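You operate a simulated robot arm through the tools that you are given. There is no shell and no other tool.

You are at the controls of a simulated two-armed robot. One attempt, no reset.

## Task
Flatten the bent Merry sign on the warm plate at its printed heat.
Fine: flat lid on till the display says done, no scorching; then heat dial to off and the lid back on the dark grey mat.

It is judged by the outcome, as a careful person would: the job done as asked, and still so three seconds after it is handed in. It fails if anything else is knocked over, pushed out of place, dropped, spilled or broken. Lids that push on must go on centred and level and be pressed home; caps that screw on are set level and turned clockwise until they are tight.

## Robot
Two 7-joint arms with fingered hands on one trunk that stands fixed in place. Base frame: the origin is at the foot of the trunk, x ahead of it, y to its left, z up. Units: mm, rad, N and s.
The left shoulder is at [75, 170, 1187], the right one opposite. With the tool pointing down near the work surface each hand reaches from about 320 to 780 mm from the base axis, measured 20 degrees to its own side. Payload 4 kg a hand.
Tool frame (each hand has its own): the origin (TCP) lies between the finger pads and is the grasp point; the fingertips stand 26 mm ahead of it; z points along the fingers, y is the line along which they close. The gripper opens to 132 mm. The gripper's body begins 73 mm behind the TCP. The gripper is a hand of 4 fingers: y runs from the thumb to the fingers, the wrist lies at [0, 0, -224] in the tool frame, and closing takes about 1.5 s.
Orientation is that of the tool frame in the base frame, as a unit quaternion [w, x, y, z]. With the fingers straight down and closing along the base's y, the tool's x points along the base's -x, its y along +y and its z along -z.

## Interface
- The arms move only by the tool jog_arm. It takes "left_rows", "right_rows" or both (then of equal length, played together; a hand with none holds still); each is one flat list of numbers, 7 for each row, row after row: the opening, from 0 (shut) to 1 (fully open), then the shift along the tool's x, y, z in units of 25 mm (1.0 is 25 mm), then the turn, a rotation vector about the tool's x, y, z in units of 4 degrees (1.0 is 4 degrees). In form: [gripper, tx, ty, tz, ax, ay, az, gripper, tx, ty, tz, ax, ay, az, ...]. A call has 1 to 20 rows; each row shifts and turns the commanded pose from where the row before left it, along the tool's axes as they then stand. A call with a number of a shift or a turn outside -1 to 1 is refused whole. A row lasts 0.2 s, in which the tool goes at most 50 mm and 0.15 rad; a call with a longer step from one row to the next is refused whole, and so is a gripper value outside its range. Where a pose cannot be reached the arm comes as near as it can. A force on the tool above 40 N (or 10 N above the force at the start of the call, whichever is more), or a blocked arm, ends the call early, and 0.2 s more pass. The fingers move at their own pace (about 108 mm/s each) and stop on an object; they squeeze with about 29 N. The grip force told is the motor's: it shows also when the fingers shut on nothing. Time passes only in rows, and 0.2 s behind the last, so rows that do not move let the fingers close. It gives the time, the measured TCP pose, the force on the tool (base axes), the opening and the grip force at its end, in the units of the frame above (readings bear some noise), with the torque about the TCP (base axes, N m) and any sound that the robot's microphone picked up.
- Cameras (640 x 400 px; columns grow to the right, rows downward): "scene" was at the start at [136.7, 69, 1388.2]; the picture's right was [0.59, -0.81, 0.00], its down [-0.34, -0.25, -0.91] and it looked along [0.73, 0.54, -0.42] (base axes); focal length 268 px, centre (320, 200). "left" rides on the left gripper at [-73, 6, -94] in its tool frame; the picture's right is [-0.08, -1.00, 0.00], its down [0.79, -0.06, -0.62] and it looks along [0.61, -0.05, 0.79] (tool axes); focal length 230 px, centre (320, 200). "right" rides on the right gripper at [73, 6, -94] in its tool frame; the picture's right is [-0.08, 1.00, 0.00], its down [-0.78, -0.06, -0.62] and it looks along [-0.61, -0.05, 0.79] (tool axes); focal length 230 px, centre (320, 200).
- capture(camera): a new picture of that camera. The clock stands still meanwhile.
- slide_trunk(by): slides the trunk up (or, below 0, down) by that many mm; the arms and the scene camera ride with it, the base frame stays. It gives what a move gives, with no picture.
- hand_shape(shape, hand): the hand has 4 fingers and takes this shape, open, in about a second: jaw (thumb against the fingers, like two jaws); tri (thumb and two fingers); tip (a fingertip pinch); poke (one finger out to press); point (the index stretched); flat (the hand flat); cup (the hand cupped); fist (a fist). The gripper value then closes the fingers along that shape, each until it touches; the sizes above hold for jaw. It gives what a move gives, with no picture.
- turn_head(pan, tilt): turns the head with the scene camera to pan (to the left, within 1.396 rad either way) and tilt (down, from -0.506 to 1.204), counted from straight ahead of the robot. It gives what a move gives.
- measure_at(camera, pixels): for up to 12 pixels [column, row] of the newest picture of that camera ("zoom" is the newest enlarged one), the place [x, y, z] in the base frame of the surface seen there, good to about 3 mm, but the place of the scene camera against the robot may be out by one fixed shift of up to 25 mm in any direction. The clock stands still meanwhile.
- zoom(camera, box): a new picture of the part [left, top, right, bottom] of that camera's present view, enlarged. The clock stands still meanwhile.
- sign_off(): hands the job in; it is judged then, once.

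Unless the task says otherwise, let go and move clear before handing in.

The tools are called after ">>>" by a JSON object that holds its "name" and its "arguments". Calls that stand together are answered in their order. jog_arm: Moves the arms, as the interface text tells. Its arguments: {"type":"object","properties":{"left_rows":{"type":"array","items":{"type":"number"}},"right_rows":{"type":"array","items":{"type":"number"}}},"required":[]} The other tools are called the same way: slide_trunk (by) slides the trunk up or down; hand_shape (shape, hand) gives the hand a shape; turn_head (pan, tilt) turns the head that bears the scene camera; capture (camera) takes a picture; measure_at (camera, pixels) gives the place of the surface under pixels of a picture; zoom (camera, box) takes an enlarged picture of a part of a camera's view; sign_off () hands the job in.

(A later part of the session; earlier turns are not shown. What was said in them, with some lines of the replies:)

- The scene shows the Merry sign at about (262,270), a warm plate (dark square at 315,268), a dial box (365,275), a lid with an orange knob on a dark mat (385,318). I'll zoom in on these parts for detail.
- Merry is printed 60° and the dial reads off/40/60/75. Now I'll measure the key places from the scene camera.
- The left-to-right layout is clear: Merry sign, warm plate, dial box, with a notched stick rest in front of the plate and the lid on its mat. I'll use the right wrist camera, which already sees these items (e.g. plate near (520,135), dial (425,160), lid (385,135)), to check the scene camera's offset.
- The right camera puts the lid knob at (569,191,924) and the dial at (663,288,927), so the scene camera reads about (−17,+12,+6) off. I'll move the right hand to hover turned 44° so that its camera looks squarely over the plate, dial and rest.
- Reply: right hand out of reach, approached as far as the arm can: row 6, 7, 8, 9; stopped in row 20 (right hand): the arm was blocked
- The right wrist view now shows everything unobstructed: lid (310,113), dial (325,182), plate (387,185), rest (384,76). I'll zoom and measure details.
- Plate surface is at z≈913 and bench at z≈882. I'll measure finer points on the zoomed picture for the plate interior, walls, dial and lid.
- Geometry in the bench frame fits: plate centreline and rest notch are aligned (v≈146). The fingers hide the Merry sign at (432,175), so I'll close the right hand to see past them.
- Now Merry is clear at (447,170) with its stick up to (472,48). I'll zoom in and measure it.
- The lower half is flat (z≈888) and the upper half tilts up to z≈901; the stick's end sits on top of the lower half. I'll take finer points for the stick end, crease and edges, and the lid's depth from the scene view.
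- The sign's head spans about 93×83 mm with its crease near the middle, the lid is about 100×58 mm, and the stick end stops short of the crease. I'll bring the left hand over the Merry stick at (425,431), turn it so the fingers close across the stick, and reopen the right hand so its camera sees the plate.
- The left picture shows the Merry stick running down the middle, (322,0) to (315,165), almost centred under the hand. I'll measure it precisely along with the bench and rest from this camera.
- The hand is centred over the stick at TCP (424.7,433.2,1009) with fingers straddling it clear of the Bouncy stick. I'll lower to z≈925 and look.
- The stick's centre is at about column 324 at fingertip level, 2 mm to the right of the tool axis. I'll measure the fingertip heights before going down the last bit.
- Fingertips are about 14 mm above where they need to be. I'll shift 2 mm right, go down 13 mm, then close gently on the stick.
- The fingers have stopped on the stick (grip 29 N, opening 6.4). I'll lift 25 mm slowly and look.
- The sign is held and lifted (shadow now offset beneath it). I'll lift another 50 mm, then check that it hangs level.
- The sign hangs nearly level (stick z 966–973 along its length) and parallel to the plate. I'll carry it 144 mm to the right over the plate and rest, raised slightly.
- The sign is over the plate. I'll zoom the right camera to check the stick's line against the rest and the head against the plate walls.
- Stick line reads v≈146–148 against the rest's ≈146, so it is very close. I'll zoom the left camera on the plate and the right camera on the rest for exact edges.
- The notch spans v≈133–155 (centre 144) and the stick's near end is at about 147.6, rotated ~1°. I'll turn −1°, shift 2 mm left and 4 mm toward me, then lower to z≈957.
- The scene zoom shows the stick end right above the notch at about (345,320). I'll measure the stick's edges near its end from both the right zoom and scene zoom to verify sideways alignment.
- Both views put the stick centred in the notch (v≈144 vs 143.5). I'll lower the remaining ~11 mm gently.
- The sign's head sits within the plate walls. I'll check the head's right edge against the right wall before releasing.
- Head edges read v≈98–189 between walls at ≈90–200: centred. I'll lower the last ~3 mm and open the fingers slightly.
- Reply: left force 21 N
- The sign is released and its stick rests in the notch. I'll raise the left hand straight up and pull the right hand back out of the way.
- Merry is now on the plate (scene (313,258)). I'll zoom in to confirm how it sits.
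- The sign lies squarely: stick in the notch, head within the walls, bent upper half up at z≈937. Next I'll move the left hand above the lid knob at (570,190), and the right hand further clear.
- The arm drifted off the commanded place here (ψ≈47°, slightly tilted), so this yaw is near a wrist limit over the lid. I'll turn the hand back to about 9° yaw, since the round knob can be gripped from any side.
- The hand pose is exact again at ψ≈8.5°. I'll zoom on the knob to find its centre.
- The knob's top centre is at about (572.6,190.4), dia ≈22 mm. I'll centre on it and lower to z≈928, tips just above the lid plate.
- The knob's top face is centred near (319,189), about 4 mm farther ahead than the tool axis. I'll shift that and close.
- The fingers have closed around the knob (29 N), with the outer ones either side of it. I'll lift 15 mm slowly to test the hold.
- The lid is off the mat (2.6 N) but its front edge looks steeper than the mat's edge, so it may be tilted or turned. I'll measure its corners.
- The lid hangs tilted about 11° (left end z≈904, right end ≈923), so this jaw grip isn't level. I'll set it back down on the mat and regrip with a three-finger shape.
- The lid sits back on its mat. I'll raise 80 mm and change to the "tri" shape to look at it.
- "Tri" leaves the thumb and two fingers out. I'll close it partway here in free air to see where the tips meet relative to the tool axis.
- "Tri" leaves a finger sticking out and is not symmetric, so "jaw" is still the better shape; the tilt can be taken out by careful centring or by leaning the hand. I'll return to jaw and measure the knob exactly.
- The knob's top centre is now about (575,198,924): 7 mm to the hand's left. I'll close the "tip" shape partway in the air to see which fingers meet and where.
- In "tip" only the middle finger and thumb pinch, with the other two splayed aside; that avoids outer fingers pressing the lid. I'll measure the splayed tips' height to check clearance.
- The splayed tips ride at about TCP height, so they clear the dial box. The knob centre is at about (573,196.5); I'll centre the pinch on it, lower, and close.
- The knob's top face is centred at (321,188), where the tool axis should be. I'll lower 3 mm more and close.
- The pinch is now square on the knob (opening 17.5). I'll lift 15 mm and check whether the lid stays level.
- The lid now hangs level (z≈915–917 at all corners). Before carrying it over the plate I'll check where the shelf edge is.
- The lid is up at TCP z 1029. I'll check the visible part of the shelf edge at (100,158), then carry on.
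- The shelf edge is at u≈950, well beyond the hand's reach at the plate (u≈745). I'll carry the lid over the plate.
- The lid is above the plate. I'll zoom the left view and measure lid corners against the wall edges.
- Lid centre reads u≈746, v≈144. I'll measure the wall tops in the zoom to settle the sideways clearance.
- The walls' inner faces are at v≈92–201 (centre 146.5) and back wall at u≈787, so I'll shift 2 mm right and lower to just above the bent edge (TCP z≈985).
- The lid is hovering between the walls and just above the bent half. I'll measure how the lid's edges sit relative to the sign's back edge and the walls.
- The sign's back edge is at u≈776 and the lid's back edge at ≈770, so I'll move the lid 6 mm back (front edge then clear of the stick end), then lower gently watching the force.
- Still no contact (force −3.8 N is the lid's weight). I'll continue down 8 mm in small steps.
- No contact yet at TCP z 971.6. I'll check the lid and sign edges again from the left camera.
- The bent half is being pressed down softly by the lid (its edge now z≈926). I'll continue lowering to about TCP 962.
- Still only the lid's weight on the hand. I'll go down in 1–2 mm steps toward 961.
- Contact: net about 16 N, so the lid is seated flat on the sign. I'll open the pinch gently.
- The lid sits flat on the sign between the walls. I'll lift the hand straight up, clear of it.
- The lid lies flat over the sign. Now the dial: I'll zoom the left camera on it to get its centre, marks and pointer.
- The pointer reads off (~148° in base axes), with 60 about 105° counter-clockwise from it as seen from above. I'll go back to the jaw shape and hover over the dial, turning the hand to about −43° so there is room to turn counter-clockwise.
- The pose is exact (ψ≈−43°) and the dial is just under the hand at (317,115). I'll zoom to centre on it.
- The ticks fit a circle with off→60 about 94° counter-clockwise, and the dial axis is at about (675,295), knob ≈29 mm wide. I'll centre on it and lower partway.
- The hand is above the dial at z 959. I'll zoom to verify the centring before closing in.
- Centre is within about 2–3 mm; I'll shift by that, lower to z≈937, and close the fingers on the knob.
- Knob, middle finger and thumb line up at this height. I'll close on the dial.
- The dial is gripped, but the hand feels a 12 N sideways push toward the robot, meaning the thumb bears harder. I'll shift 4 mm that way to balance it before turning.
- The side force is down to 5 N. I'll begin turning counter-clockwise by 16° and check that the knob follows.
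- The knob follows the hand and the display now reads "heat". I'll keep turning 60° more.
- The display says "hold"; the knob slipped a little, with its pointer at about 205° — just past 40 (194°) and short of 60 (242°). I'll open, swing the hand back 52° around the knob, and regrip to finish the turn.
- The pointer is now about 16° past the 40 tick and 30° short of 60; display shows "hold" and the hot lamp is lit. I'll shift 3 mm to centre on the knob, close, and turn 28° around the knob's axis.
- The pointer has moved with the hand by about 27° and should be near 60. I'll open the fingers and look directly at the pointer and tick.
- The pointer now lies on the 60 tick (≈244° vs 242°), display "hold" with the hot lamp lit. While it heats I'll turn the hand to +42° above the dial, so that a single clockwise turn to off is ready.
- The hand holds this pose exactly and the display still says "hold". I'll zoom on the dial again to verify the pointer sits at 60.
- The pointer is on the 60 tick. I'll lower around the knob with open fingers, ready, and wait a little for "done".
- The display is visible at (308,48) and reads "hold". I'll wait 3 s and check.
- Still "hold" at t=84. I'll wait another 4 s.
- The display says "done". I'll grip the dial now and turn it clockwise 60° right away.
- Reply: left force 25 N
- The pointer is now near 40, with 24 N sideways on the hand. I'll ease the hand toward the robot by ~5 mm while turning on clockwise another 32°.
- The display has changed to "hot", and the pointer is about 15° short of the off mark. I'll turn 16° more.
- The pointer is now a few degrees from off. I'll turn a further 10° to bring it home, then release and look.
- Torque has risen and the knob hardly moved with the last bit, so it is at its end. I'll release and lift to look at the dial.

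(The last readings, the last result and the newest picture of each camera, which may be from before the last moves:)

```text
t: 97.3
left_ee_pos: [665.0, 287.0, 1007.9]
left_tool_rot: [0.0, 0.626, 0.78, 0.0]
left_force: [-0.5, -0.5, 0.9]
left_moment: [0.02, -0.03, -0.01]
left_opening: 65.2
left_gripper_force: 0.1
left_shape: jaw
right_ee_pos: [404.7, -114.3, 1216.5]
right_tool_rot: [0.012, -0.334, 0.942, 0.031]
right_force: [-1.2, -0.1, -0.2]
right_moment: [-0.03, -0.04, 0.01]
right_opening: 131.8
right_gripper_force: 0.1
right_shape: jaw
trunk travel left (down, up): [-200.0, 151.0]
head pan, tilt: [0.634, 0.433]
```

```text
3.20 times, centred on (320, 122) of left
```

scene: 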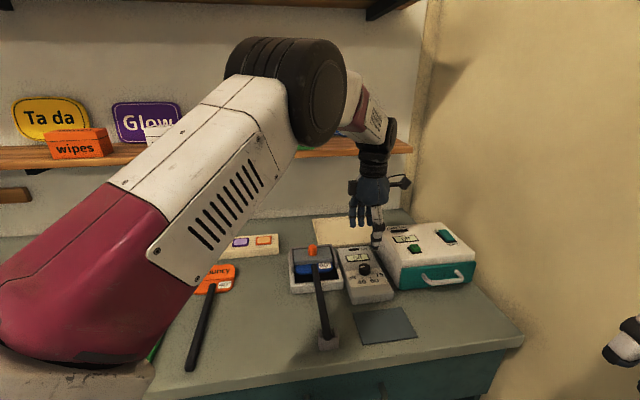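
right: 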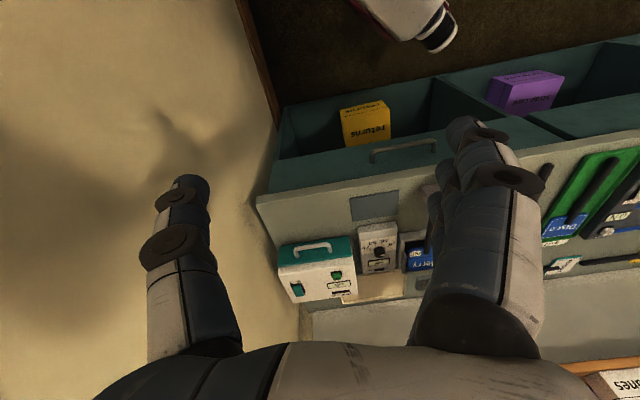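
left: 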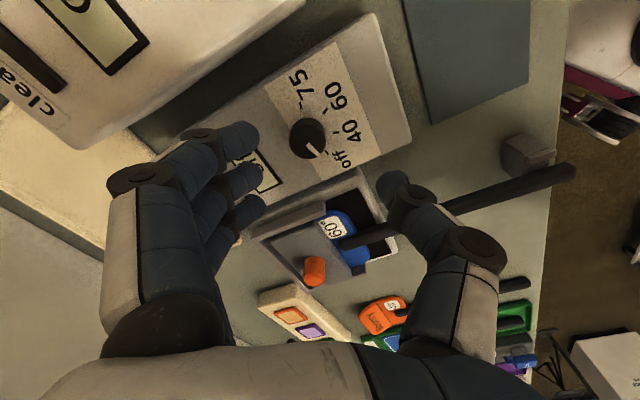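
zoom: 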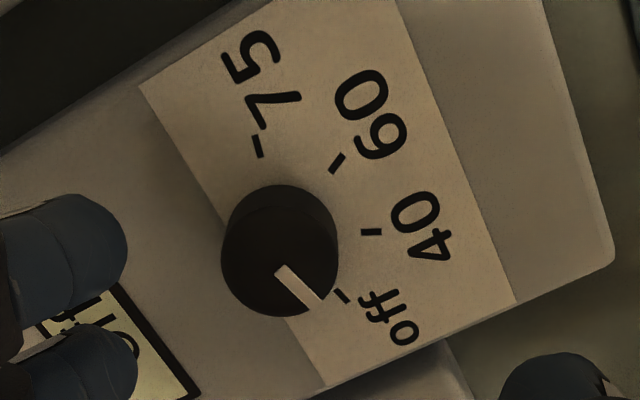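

The dial reads off, the display says "off" and the hot lamp is out. Now I'll bring the lid back: raise, turn the hand to +8°, and move over the lid's knob at (630,432).

>>> {"name": "jog_arm", "arguments": {"left_rows": [0.5, 0, 0, -0.8, 0, 0, 0, 0.5, 0, 0, -0.8, 0, 0, 0, 0.5, 0, 0, 0, 0, 0, -1, 0.5, 0, 0, 0, 0, 0, -1, 0.5, 0, 0, 0, 0, 0, -1, 0.5, 0, 0, 0, 0, 0, -1, 0.5, 0, 0, 0, 0, 0, -1, 0.5, 0, 0, 0, 0, 0, -1, 0.5, 0, 0, 0, 0, 0, -1, 0.5, 0, 0, 0, 0, 0, -1, 0.5, 0, 0, 0, 0, 0, -1, 0.5, 0, 0, 0, 0, 0, -1, 0.5, 0, 0, 0, 0, 0, -1, 0.5, 0, 0, 0, 0, 0, -1, 0.5, 0, 0, 0, 0, 0, -1, 0.5, 0, 0, 0, 0, 0, -1, 0.5, 0, 0, 0, 0, 0, -1, 0.5, 0, 0, 0, 0, 0, -1, 0.5, 0, 0, 0, 0, 0, -1, 0.5, 0, 0, 0, 0, 0, -1]}}

>>> {"name": "jog_arm", "arguments": {"left_rows": [0.5, 0, 0, 0, 0, 0, -1, 0.5, 0, 0, 0, 0, 0, -1, 0.5, 0, 0, 0, 0, 0, -1, 0.5, 0, 0, 0, 0, 0, -0.5]}}

```text
t: 101.5
left_ee_pos: [666.0, 287.5, 1048.9]
left_tool_rot: [0.0, 0.047, 0.999, 0.0]
left_force: [0.7, 0.0, 0.9]
left_moment: [-0.01, 0.02, 0.01]
left_opening: 65.2
left_gripper_force: 0.1
left_shape: jaw
right_ee_pos: [406.4, -114.1, 1216.6]
right_tool_rot: [0.011, -0.334, 0.942, 0.031]
right_force: [0.0, -0.2, -0.2]
right_moment: [0.0, -0.01, 0.02]
right_opening: 132.0
right_gripper_force: 0.1
right_shape: jaw
trunk travel left (down, up): [-200.0, 151.0]
head pan, tilt: [0.634, 0.433]
```

```text
t: 102.5
left_ee_pos: [665.8, 287.5, 1048.3]
left_tool_rot: [0.0, -0.075, 0.997, 0.0]
left_force: [-0.2, -0.2, -0.6]
left_moment: [0.04, -0.03, -0.02]
left_opening: 65.3
left_gripper_force: 0.0
left_shape: jaw
right_ee_pos: [405.7, -114.2, 1217.2]
right_tool_rot: [0.013, -0.334, 0.942, 0.03]
right_force: [0.0, 0.3, -0.7]
right_moment: [0.03, 0.02, 0.03]
right_opening: 131.7
right_gripper_force: 0.0
right_shape: jaw
trunk travel left (down, up): [-200.0, 151.0]
head pan, tilt: [0.634, 0.433]
```

ψ is back at +8.6°. I'll move over the lid and change to the "tip" pinch that held it level.

>>> {"name": "jog_arm", "arguments": {"left_rows": [0.5, 0.077, 0.846, 0, 0, 0, 0, 0.5, 0.077, 0.846, 0, 0, 0, 0, 0.5, 0.077, 0.846, 0, 0, 0, 0, 0.5, 0.077, 0.846, 0, 0, 0, 0, 0.5, 0.077, 0.846, 0, 0, 0, 0, 0.5, 0.077, 0.846, 0, 0, 0, 0, 0.5, 0.077, 0.846, 0, 0, 0, 0]}}

>>> {"name": "hand_shape", "arguments": {"hand": "left", "shape": "tip"}}

>>> {"name": "capture", "arguments": {"camera": "left"}}

>>> {"name": "zoom", "arguments": {"camera": "left", "box": [235, 60, 405, 190]}}

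```text
t: 104.1
left_ee_pos: [630.9, 432.2, 1048.9]
left_tool_rot: [-0.001, -0.074, 0.997, 0.0]
left_force: [0.6, 0.0, -0.3]
left_moment: [-0.01, 0.03, -0.02]
left_opening: 65.4
left_gripper_force: 0.0
left_shape: jaw
right_ee_pos: [404.0, -113.3, 1216.9]
right_tool_rot: [0.012, -0.334, 0.942, 0.031]
right_force: [-0.3, -0.6, 0.0]
right_moment: [-0.03, -0.01, -0.01]
right_opening: 132.0
right_gripper_force: 0.0
right_shape: jaw
trunk travel left (down, up): [-200.0, 151.0]
head pan, tilt: [0.634, 0.433]
```

```text
t: 105.0
left_ee_pos: [630.2, 431.6, 1049.3]
left_tool_rot: [0.001, -0.073, 0.997, 0.0]
left_force: [0.1, -0.2, -0.5]
left_moment: [0.05, -0.01, -0.01]
left_opening: 131.9
left_gripper_force: 0.1
left_shape: tip
right_ee_pos: [405.4, -114.9, 1215.3]
right_tool_rot: [0.012, -0.334, 0.942, 0.032]
right_force: [-1.1, 0.6, 0.4]
right_moment: [0.02, 0.0, -0.03]
right_opening: 131.7
right_gripper_force: 0.1
right_shape: jaw
trunk travel left (down, up): [-200.0, 151.0]
head pan, tilt: [0.634, 0.433]
```

```text
taken
```

left: 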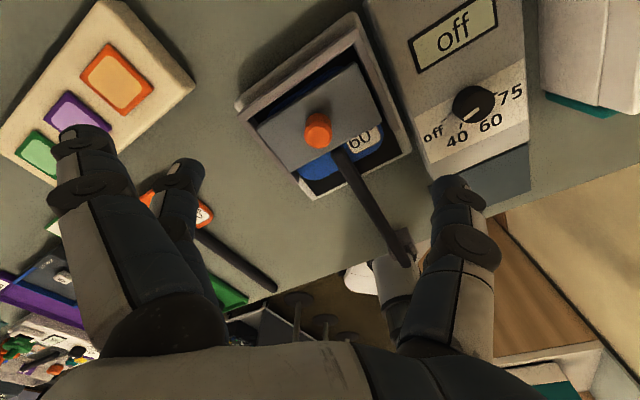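

```text
3.08 times, centred on (320, 125) of left
```

zoom: 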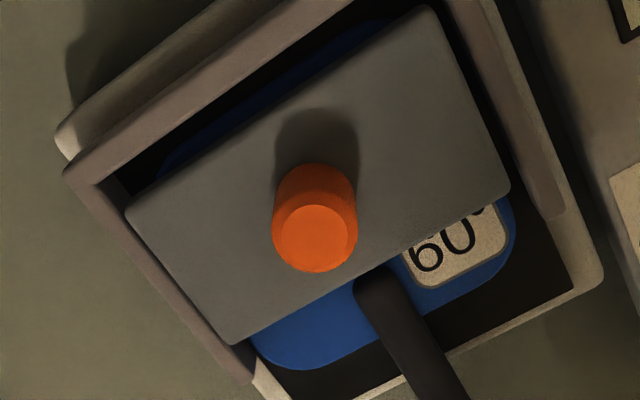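

The knob's top is at zoom (316,238), about 3 mm nearer than the tool axis. I'll centre, lower to z≈964 and check.

>>> {"name": "jog_arm", "arguments": {"left_rows": [0.5, 0.12, 0.04, 0.6, 0, 0, 0, 0.5, 0, 0, 0.8, 0, 0, 0, 0.5, 0, 0, 0.8, 0, 0, 0, 0.45, 0, 0, 0.7, 0, 0, 0, 0.45, 0, 0, 0.3, 0, 0, 0, 0.45, 0, 0, 0.16, 0, 0, 0, 0.45, 0, 0, 0, 0, 0, 0]}}

>>> {"name": "capture", "arguments": {"camera": "left"}}

>>> {"name": "zoom", "arguments": {"camera": "scene", "box": [270, 210, 370, 300]}}

```text
t: 106.6
left_ee_pos: [628.1, 431.4, 965.0]
left_tool_rot: [0.0, -0.074, 0.997, 0.001]
left_force: [-0.2, -0.3, 0.6]
left_moment: [0.0, 0.0, 0.01]
left_opening: 60.1
left_gripper_force: 0.2
left_shape: tip
right_ee_pos: [405.9, -113.3, 1216.6]
right_tool_rot: [0.012, -0.334, 0.942, 0.031]
right_force: [-0.3, 0.1, -1.0]
right_moment: [-0.01, 0.01, 0.0]
right_opening: 131.6
right_gripper_force: 0.1
right_shape: jaw
trunk travel left (down, up): [-200.0, 151.0]
head pan, tilt: [0.634, 0.433]
```

```text
taken
```

left: 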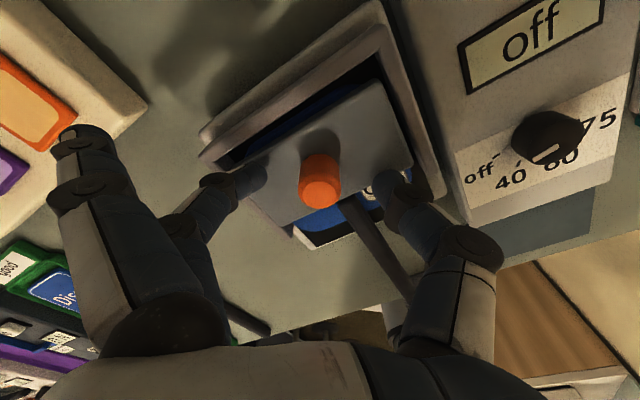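

```text
4.44 times, centred on (320, 255) of scene
```

zoom: 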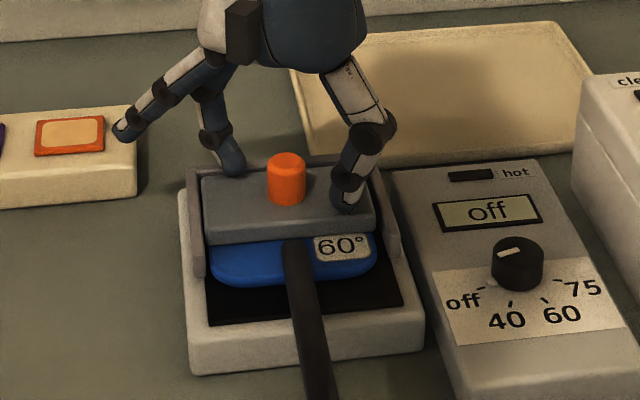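

The view matches the earlier good grip (knob centred at (320,189)). I'll nudge 1.5 mm, lower 1.5 mm, and close.

>>> {"name": "jog_arm", "arguments": {"left_rows": [0.45, -0.06, 0, 0.06, 0, 0, 0, 0.3, 0, 0, 0, 0, 0, 0, 0, 0, 0, 0, 0, 0, 0, 0, 0, 0, 0, 0, 0, 0, 0, 0, 0, 0, 0, 0, 0, 0, 0, 0, 0, 0, 0, 0]}}

>>> {"name": "zoom", "arguments": {"camera": "scene", "box": [270, 210, 370, 300]}}

```text
t: 108.0
left_ee_pos: [630.0, 432.0, 962.9]
left_tool_rot: [0.0, -0.074, 0.997, 0.0]
left_force: [3.0, -5.5, 1.3]
left_moment: [-0.26, -0.1, -0.01]
left_opening: 19.7
left_gripper_force: 28.6
left_shape: tip
right_ee_pos: [405.6, -115.6, 1216.1]
right_tool_rot: [0.012, -0.334, 0.942, 0.03]
right_force: [-0.9, -0.7, -1.2]
right_moment: [0.0, -0.04, -0.02]
right_opening: 132.0
right_gripper_force: 0.1
right_shape: jaw
trunk travel left (down, up): [-200.0, 151.0]
head pan, tilt: [0.634, 0.433]
```

```text
4.44 times, centred on (320, 255) of scene
```

zoom: 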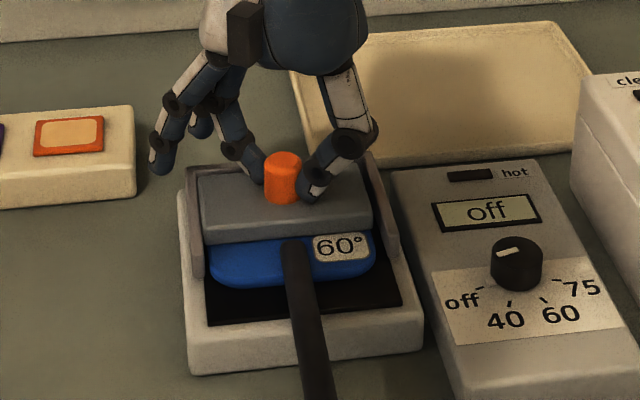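

The lid's knob is gripped. I'll lift straight up slowly and check that only the lid comes.

>>> {"name": "jog_arm", "arguments": {"left_rows": [0, 0, 0, -0.1, 0, 0, 0, 0, 0, 0, -0.2, 0, 0, 0, 0, 0, 0, -0.4, 0, 0, 0, 0, 0, 0, 0, 0, 0, 0]}}

>>> {"name": "zoom", "arguments": {"camera": "scene", "box": [270, 210, 370, 300]}}

>>> {"name": "capture", "arguments": {"camera": "left"}}

```text
t: 109.0
left_ee_pos: [629.9, 432.2, 980.6]
left_tool_rot: [0.0, -0.075, 0.997, 0.0]
left_force: [0.2, 0.4, -2.9]
left_moment: [-0.01, 0.02, -0.01]
left_opening: 18.9
left_gripper_force: 28.8
left_shape: tip
right_ee_pos: [404.9, -114.5, 1215.5]
right_tool_rot: [0.011, -0.334, 0.942, 0.031]
right_force: [0.1, -0.2, 0.4]
right_moment: [0.0, 0.02, 0.02]
right_opening: 131.9
right_gripper_force: 0.0
right_shape: jaw
trunk travel left (down, up): [-200.0, 151.0]
head pan, tilt: [0.634, 0.433]
```

```text
4.44 times, centred on (320, 255) of scene
```

zoom: 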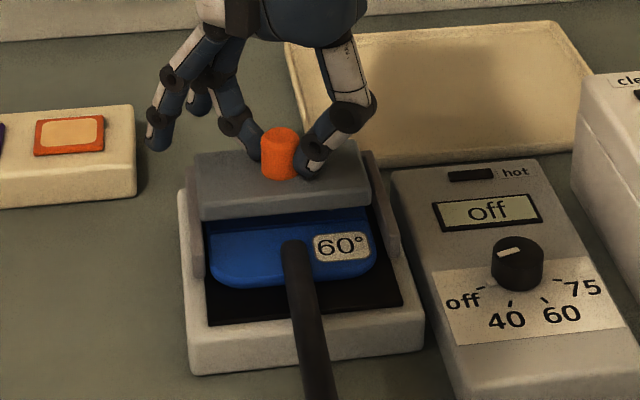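

```text
taken
```

left: 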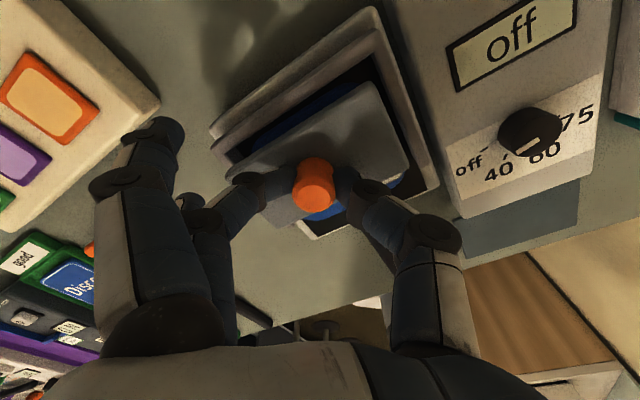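

The lid came up alone and looks level; plate and sign stayed. I'll raise it to z≈1030 and check the sign's flatness and lid's level.

>>> {"name": "jog_arm", "arguments": {"left_rows": [0, 0, 0, -0.6, 0, 0, 0, 0, 0, 0, -0.8, 0, 0, 0, 0, 0, 0, -0.6, 0, 0, 0, 0, 0, 0, 0, 0, 0, 0]}}

>>> {"name": "zoom", "arguments": {"camera": "scene", "box": [270, 200, 370, 300]}}

>>> {"name": "capture", "arguments": {"camera": "left"}}

>>> {"name": "measure_at", "arguments": {"camera": "left", "pixels": [[368, 88], [402, 157], [280, 222], [235, 172], [340, 150], [300, 90], [280, 130], [330, 100]]}}

```text
t: 110.0
left_ee_pos: [630.6, 431.8, 1029.6]
left_tool_rot: [0.0, -0.074, 0.997, 0.0]
left_force: [0.5, -0.6, -3.4]
left_moment: [-0.04, 0.01, 0.03]
left_opening: 18.7
left_gripper_force: 29.5
left_shape: tip
right_ee_pos: [405.6, -114.1, 1216.3]
right_tool_rot: [0.012, -0.334, 0.942, 0.031]
right_force: [0.0, -0.7, 0.0]
right_moment: [-0.01, -0.01, -0.01]
right_opening: 131.6
right_gripper_force: 0.0
right_shape: jaw
trunk travel left (down, up): [-200.0, 151.0]
head pan, tilt: [0.634, 0.433]
```

```text
4.00 times, centred on (320, 250) of scene
```

zoom: 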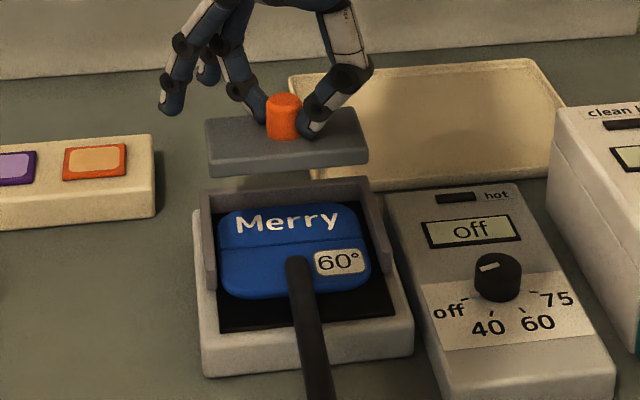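

```text
taken
```

left: 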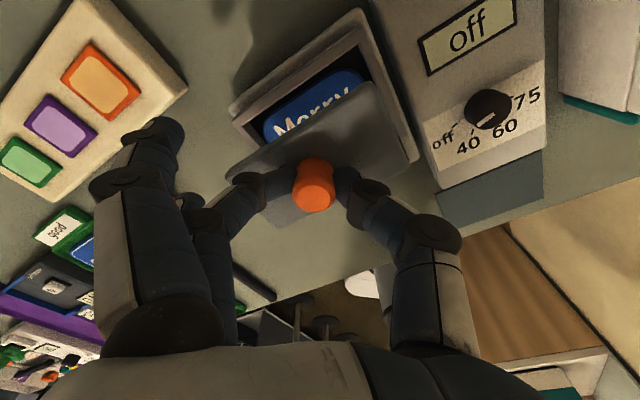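

```text
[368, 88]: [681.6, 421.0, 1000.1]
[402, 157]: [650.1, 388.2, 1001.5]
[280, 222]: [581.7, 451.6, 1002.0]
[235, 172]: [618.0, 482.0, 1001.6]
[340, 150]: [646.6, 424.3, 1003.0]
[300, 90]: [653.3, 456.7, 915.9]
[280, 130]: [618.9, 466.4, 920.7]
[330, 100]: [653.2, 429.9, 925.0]
```

The sign lies flat and clean, and the lid hangs level (z≈1000–1003). I'll carry it back over the dark mat.

>>> {"name": "jog_arm", "arguments": {"left_rows": [0, 0.174, -0.42, 0, 0, 0, 0, 0, 0.348, -0.837, 0, 0, 0, 0, 0, 0.348, -0.837, 0, 0, 0, 0, 0, 0.348, -0.837, 0, 0, 0, 0, 0, 0.348, -0.837, 0, 0, 0, 0, 0, 0.348, -0.837, 0, 0, 0, 0, 0, 0.348, -0.837, 0, 0, 0, 0, 0, 0.348, -0.837, 0, 0, 0, 0, 0, 0.348, -0.837, 0, 0, 0, 0, 0, 0.348, -0.837, 0, 0, 0, 0, 0, 0.348, -0.837, 0, 0, 0, 0, 0, 0.174, -0.42, 0, 0, 0, 0, 0, 0, 0, 0, 0, 0, 0]}}

>>> {"name": "capture", "arguments": {"camera": "left"}}

>>> {"name": "zoom", "arguments": {"camera": "scene", "box": [330, 230, 470, 350]}}

>>> {"name": "measure_at", "arguments": {"camera": "left", "pixels": [[368, 88], [402, 157], [280, 222], [235, 172], [385, 60], [230, 130], [425, 140], [250, 110]]}}

```text
t: 112.8
left_ee_pos: [567.4, 191.4, 1029.1]
left_tool_rot: [0.001, -0.074, 0.997, 0.001]
left_force: [0.2, 0.4, -2.6]
left_moment: [-0.03, -0.03, -0.04]
left_opening: 18.6
left_gripper_force: 28.9
left_shape: tip
right_ee_pos: [405.2, -113.3, 1215.7]
right_tool_rot: [0.011, -0.334, 0.942, 0.031]
right_force: [-0.4, -0.1, 1.0]
right_moment: [0.04, -0.02, -0.02]
right_opening: 131.8
right_gripper_force: 0.1
right_shape: jaw
trunk travel left (down, up): [-200.0, 151.0]
head pan, tilt: [0.634, 0.433]
```

```text
taken
```

left: 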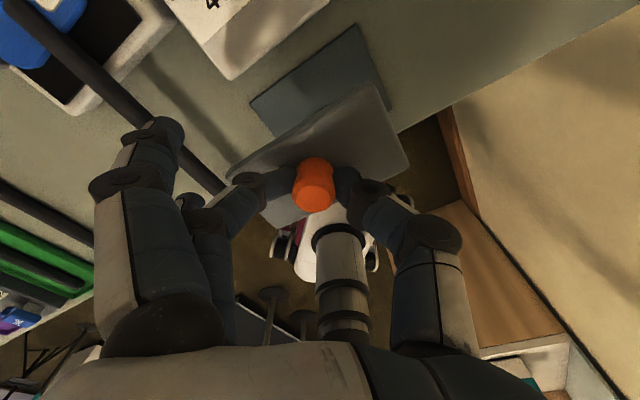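

```text
3.33 times, centred on (400, 290) of scene
```

zoom: 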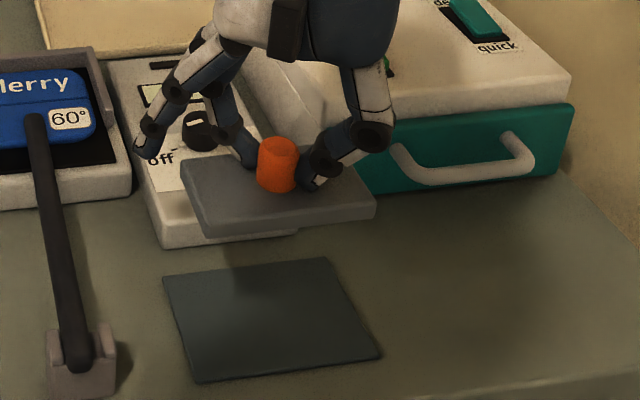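

```text
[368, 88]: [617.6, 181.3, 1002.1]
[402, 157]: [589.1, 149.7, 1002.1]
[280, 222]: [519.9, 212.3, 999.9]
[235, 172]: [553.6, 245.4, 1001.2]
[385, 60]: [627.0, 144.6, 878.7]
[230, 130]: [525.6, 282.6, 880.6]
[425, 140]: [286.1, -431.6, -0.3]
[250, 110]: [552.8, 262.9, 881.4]
```

The lid's centre reads (570,197) over the mat. I'll measure the mat's visible corners from this camera to match them.

>>> {"name": "zoom", "arguments": {"camera": "left", "box": [230, 10, 420, 140]}}

>>> {"name": "measure_at", "arguments": {"camera": "left", "pixels": [[255, 105], [355, 30], [387, 102], [305, 68], [370, 65], [268, 128]]}}

>>> {"name": "measure_at", "arguments": {"camera": "scene", "pixels": [[400, 290]]}}

```text
3.08 times, centred on (325, 75) of left
```

zoom: 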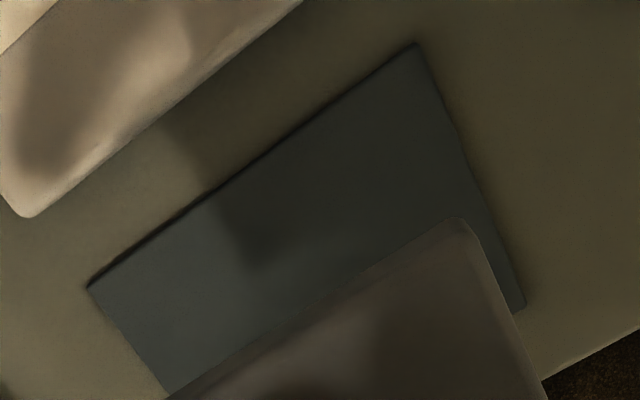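

```text
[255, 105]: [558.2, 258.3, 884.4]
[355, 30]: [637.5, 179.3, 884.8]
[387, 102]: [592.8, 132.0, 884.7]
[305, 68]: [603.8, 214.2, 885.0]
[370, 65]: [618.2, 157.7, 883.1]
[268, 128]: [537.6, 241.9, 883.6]
```

```text
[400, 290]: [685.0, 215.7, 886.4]
```

The mat's centre is at u≈538, v≈271; the lid is within 3 mm of it. I'll nudge 3 mm right and lower to about 10 mm above the mat.

>>> {"name": "jog_arm", "arguments": {"left_rows": [0, 0, -0.13, 0.5, 0, 0, 0, 0, 0, 0, 0.8, 0, 0, 0, 0, 0, 0, 0.8, 0, 0, 0, 0, 0, 0, 0.8, 0, 0, 0, 0, 0, 0, 0.5, 0, 0, 0, 0, 0, 0, 0.25, 0, 0, 0, 0, 0, 0, 0, 0, 0, 0]}}

>>> {"name": "capture", "arguments": {"camera": "left"}}

>>> {"name": "zoom", "arguments": {"camera": "scene", "box": [330, 240, 470, 350]}}

```text
t: 114.4
left_ee_pos: [569.3, 188.6, 937.8]
left_tool_rot: [0.0, -0.073, 0.997, -0.001]
left_force: [0.4, -0.2, -3.2]
left_moment: [0.0, 0.01, 0.0]
left_opening: 18.7
left_gripper_force: 28.9
left_shape: tip
right_ee_pos: [406.4, -114.5, 1214.5]
right_tool_rot: [0.012, -0.334, 0.942, 0.032]
right_force: [-0.4, 0.5, 0.0]
right_moment: [0.01, -0.02, 0.03]
right_opening: 131.6
right_gripper_force: 0.0
right_shape: jaw
trunk travel left (down, up): [-200.0, 151.0]
head pan, tilt: [0.634, 0.433]
```

```text
taken
```

left: 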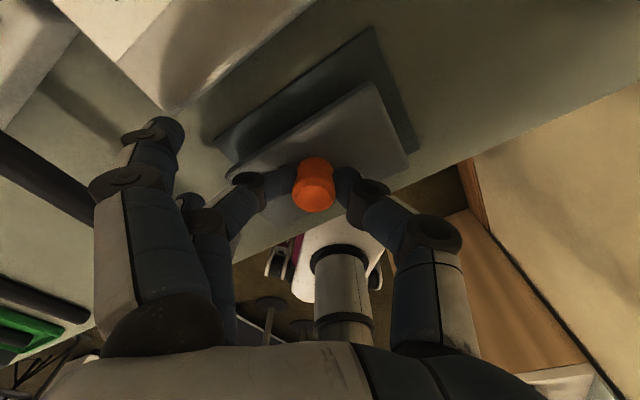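

```text
3.64 times, centred on (400, 295) of scene
```

zoom: 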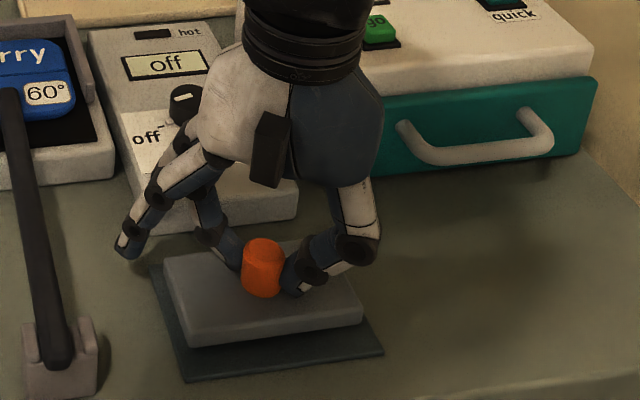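

The lid hovers within the mat's outline. I'll lower the last 10 mm gently until it touches.

>>> {"name": "jog_arm", "arguments": {"left_rows": [0, 0, 0, 0.12, 0, 0, 0, 0, 0, 0, 0.12, 0, 0, 0, 0, 0, 0, 0.1, 0, 0, 0, 0, 0, 0, 0.07, 0, 0, 0, 0, 0, 0, 0, 0, 0, 0]}}

>>> {"name": "zoom", "arguments": {"camera": "scene", "box": [330, 240, 470, 350]}}

```text
t: 115.6
left_ee_pos: [570.8, 188.7, 927.0]
left_tool_rot: [0.0, -0.074, 0.997, 0.0]
left_force: [0.1, -0.6, -3.3]
left_moment: [0.02, 0.01, 0.04]
left_opening: 18.6
left_gripper_force: 29.1
left_shape: tip
right_ee_pos: [406.0, -114.0, 1216.7]
right_tool_rot: [0.011, -0.334, 0.942, 0.031]
right_force: [-1.1, 0.0, -0.6]
right_moment: [-0.03, 0.0, -0.02]
right_opening: 131.8
right_gripper_force: 0.0
right_shape: jaw
trunk travel left (down, up): [-200.0, 151.0]
head pan, tilt: [0.634, 0.433]
```

```text
3.64 times, centred on (400, 295) of scene
```

zoom: 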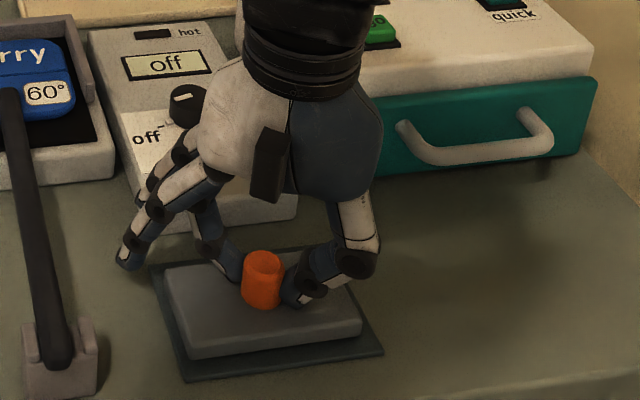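

Not yet touching (still −3.3 N). I'll lower 1 mm at a time.

>>> {"name": "jog_arm", "arguments": {"left_rows": [0, 0, 0, 0.04, 0, 0, 0, 0, 0, 0, 0.04, 0, 0, 0, 0, 0, 0, 0, 0, 0, 0]}}

```text
t: 116.4
left_ee_pos: [568.3, 188.4, 926.0]
left_tool_rot: [0.0, -0.074, 0.997, 0.0]
left_force: [1.5, -0.4, -2.6]
left_moment: [0.04, 0.0, 0.0]
left_opening: 18.6
left_gripper_force: 28.6
left_shape: tip
right_ee_pos: [406.5, -112.9, 1216.2]
right_tool_rot: [0.012, -0.334, 0.942, 0.032]
right_force: [0.6, 0.6, 0.3]
right_moment: [0.02, 0.03, 0.04]
right_opening: 131.7
right_gripper_force: 0.1
right_shape: jaw
trunk travel left (down, up): [-200.0, 151.0]
head pan, tilt: [0.634, 0.433]
```

>>> {"name": "jog_arm", "arguments": {"left_rows": [0, 0, 0, 0.04, 0, 0, 0, 0, 0, 0, 0.04, 0, 0, 0, 0, 0, 0, 0, 0, 0, 0]}}

>>> {"name": "zoom", "arguments": {"camera": "scene", "box": [350, 270, 430, 345]}}

```text
t: 117.2
left_ee_pos: [570.5, 187.7, 925.0]
left_tool_rot: [0.0, -0.074, 0.997, 0.0]
left_force: [-0.3, -1.9, 2.4]
left_moment: [0.11, -0.01, -0.01]
left_opening: 18.7
left_gripper_force: 29.4
left_shape: tip
right_ee_pos: [405.7, -115.0, 1216.8]
right_tool_rot: [0.012, -0.334, 0.942, 0.031]
right_force: [0.3, 0.1, 0.2]
right_moment: [-0.02, 0.0, -0.01]
right_opening: 131.9
right_gripper_force: 0.1
right_shape: jaw
trunk travel left (down, up): [-200.0, 151.0]
head pan, tilt: [0.634, 0.433]
```

```text
5.33 times, centred on (390, 308) of scene
```

zoom: 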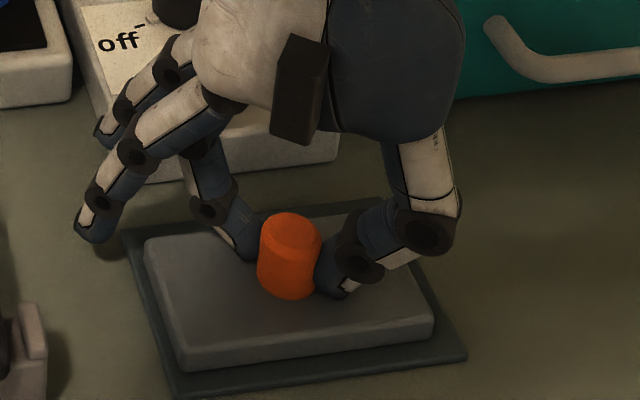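

The force has turned to +2.4 N, so the lid is resting on the mat. I'll open the pinch gently and lift away.

>>> {"name": "jog_arm", "arguments": {"left_rows": [0.18, 0, 0, 0, 0, 0, 0, 0.25, 0, 0, 0, 0, 0, 0, 0.35, 0, 0, 0, 0, 0, 0, 0.45, 0, 0, 0, 0, 0, 0, 0.5, 0, 0, -0.3, 0, 0, 0, 0.5, 0, 0, -0.7, 0, 0, 0, 0.5, 0, 0, -0.8, 0, 0, 0, 0.5, 0, 0, -0.8, 0, 0, 0, 0.5, 0, 0, -0.8, 0, 0, 0]}}

>>> {"name": "capture", "arguments": {"camera": "left"}}

>>> {"name": "capture", "arguments": {"camera": "scene"}}

>>> {"name": "zoom", "arguments": {"camera": "scene", "box": [270, 230, 450, 350]}}

```text
t: 119.2
left_ee_pos: [570.0, 188.8, 1011.2]
left_tool_rot: [0.0, -0.075, 0.997, 0.0]
left_force: [0.1, 0.1, 0.9]
left_moment: [0.01, -0.01, 0.0]
left_opening: 65.0
left_gripper_force: 0.1
left_shape: tip
right_ee_pos: [405.5, -113.1, 1217.2]
right_tool_rot: [0.012, -0.334, 0.942, 0.031]
right_force: [0.5, -0.5, 0.0]
right_moment: [0.05, 0.02, 0.0]
right_opening: 131.8
right_gripper_force: 0.1
right_shape: jaw
trunk travel left (down, up): [-200.0, 151.0]
head pan, tilt: [0.634, 0.433]
```

```text
taken
```

left: 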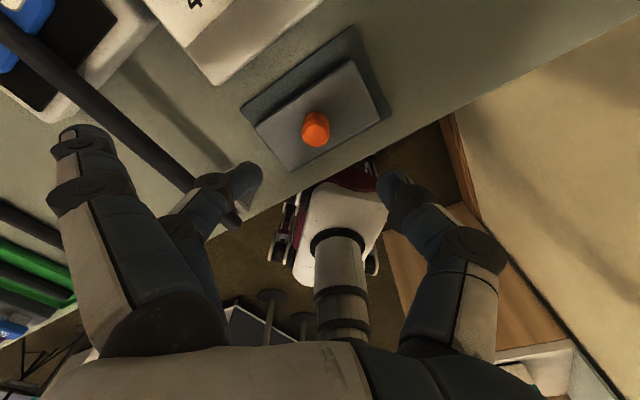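

```text
taken
```

scene: 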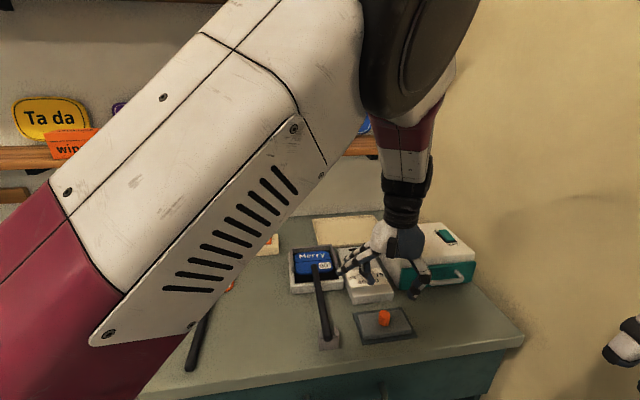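

```text
3.33 times, centred on (360, 290) of scene
```

zoom: 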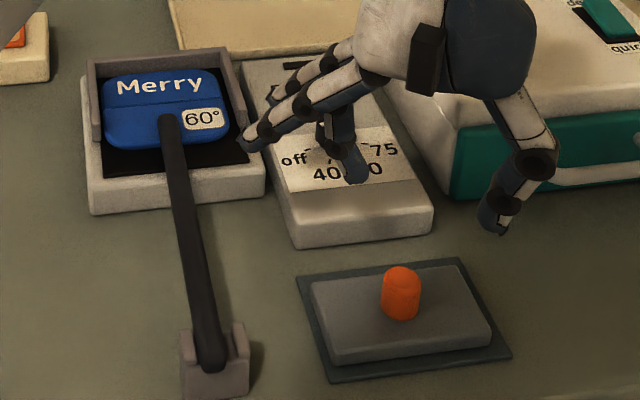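

The lid is back, fully on the dark mat. I'll raise and withdraw the left arm to the side, then check the whole bench.

>>> {"name": "jog_arm", "arguments": {"left_rows": [0.5, 0, 0, -0.9, 0, 0, 0, 0.5, 0, 0, -0.9, 0, 0, 0, 0.5, 0, 0, -0.9, 0, 0, 0, 0.5, 0, 0, -0.9, 0, 0, 0, 0.5, 0, 0, -0.9, 0, 0, 0, 0.5, 0, 0, -0.9, 0, 0, 0, 0.5, 0.5, 0.9, -0.2, 0, 0, 0, 0.5, 0.5, 0.9, -0.2, 0, 0, 0, 0.5, 0.5, 0.9, -0.2, 0, 0, 0, 0.5, 0.5, 0.9, -0.2, 0, 0, 0, 0.5, 0.5, 0.9, -0.2, 0, 0, 0, 0.5, 0.5, 0.9, -0.2, 0, 0, 0, 0.5, 0.5, 0.9, -0.2, 0, 0, 0, 0.5, 0.5, 0.9, -0.2, 0, 0, 0, 0.5, 0.5, 0.9, -0.2, 0, 0, 0, 0.5, 0.5, 0.9, -0.2, 0, 0, 0, 0.5, 0.5, 0.9, 0, 0, 0, 0, 0.5, 0.5, 0.9, 0, 0, 0, 0]}}

>>> {"name": "capture", "arguments": {"camera": "scene"}}

>>> {"name": "zoom", "arguments": {"camera": "scene", "box": [280, 230, 440, 350]}}

>>> {"name": "zoom", "arguments": {"camera": "scene", "box": [280, 235, 350, 300]}}

>>> {"name": "capture", "arguments": {"camera": "right"}}

```text
t: 123.0
left_ee_pos: [378.5, 432.4, 1196.0]
left_tool_rot: [0.0, -0.074, 0.997, -0.001]
left_force: [-0.7, 1.1, 0.7]
left_moment: [-0.03, -0.01, 0.01]
left_opening: 65.4
left_gripper_force: 0.1
left_shape: tip
right_ee_pos: [404.5, -114.4, 1216.0]
right_tool_rot: [0.012, -0.334, 0.942, 0.031]
right_force: [-1.0, -0.9, 0.8]
right_moment: [0.02, -0.02, 0.0]
right_opening: 132.1
right_gripper_force: 0.0
right_shape: jaw
trunk travel left (down, up): [-200.0, 151.0]
head pan, tilt: [0.634, 0.433]
```

```text
taken
```

scene: 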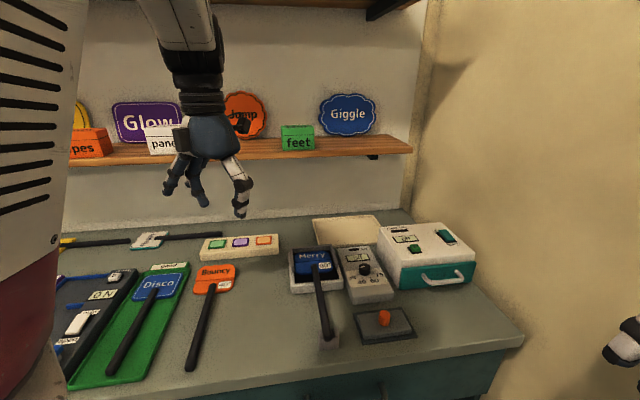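

```text
3.33 times, centred on (360, 290) of scene
```

zoom: 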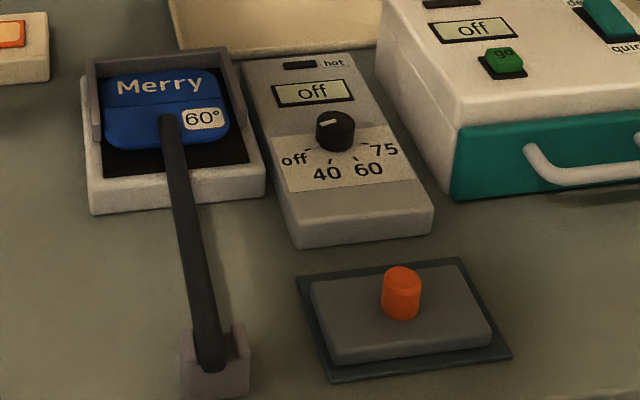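

```text
6.15 times, centred on (315, 268) of scene
```

zoom: 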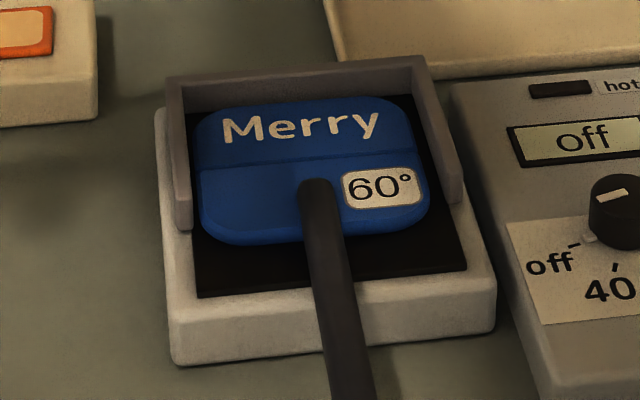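

```text
taken
```

right: 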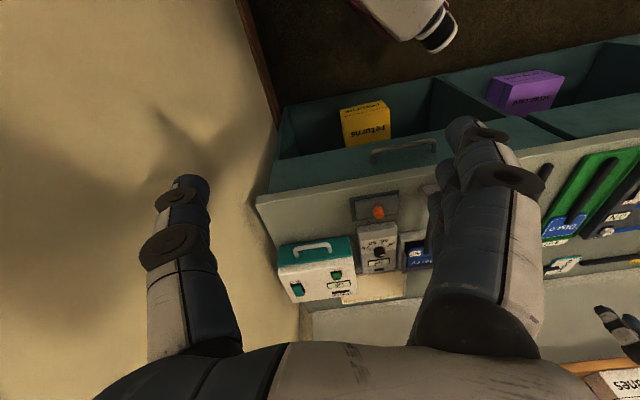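

All items are in place: sign flat on the plate, dial and display off, lid on the mat. I'll confirm the sign's flatness and dial pointer with a measurement.

>>> {"name": "zoom", "arguments": {"camera": "scene", "box": [280, 235, 350, 300]}}

>>> {"name": "measure_at", "arguments": {"camera": "zoom", "pixels": [[230, 112], [300, 105], [375, 102], [250, 150], [400, 145], [230, 190], [410, 175], [240, 230], [370, 225], [230, 270], [230, 85], [430, 260]]}}

>>> {"name": "zoom", "arguments": {"camera": "scene", "box": [340, 240, 400, 300]}}

```text
6.15 times, centred on (315, 268) of scene
```

zoom: 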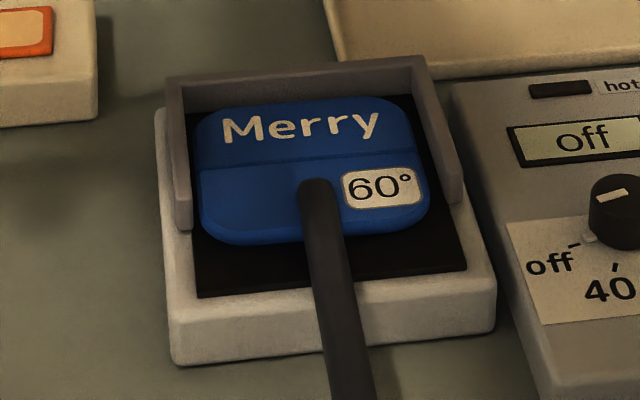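

```text
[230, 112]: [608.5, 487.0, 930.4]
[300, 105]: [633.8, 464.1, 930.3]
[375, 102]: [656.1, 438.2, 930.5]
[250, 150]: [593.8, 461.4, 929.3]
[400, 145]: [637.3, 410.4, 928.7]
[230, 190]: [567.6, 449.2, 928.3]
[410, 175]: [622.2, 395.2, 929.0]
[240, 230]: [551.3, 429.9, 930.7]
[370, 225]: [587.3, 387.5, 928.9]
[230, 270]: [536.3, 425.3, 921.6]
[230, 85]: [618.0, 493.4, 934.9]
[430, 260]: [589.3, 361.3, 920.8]
```

```text
6.67 times, centred on (370, 270) of scene
```

zoom: 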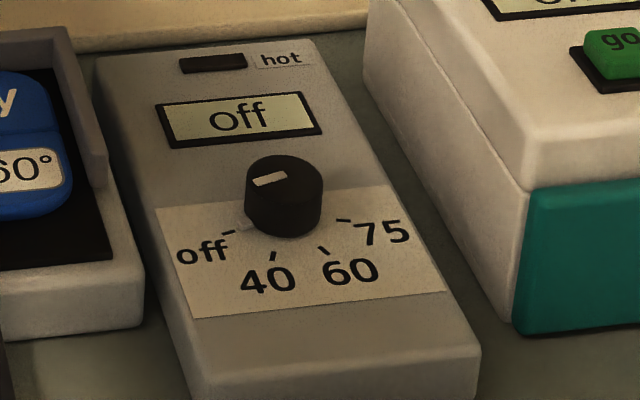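

The sign reads flat: z 928–931 across both halves, with no scorching visible. The dial and display both read off, the hot lamp is out, and the lid lies on the dark grey mat with both hands clear. I'm handing the job in.

>>> {"name": "sign_off", "arguments": {}}

```text
The job is handed in.
```

The Merry sign is flat on the warm plate: its surface measured within about 3 mm across both halves, and I saw no scorching.

- **Heating:** the lid stayed on until the display said "done". The dial passed through the 40 range on the way up and spent about six seconds there, because it slipped and I had to regrip it. It then stayed at 60 until the display said "done".
- **Dial:** it is back at off, the display reads "off" and the hot lamp is out.
- **Lid:** it is back on the dark grey mat. My first grip lifted it tilted, so I set it down again and regripped before using it.
- **Sign:** it is still on the plate with its stick in the notched rest.

In the last pictures nothing was knocked over or out of place. Both hands were clear when I handed the job in.
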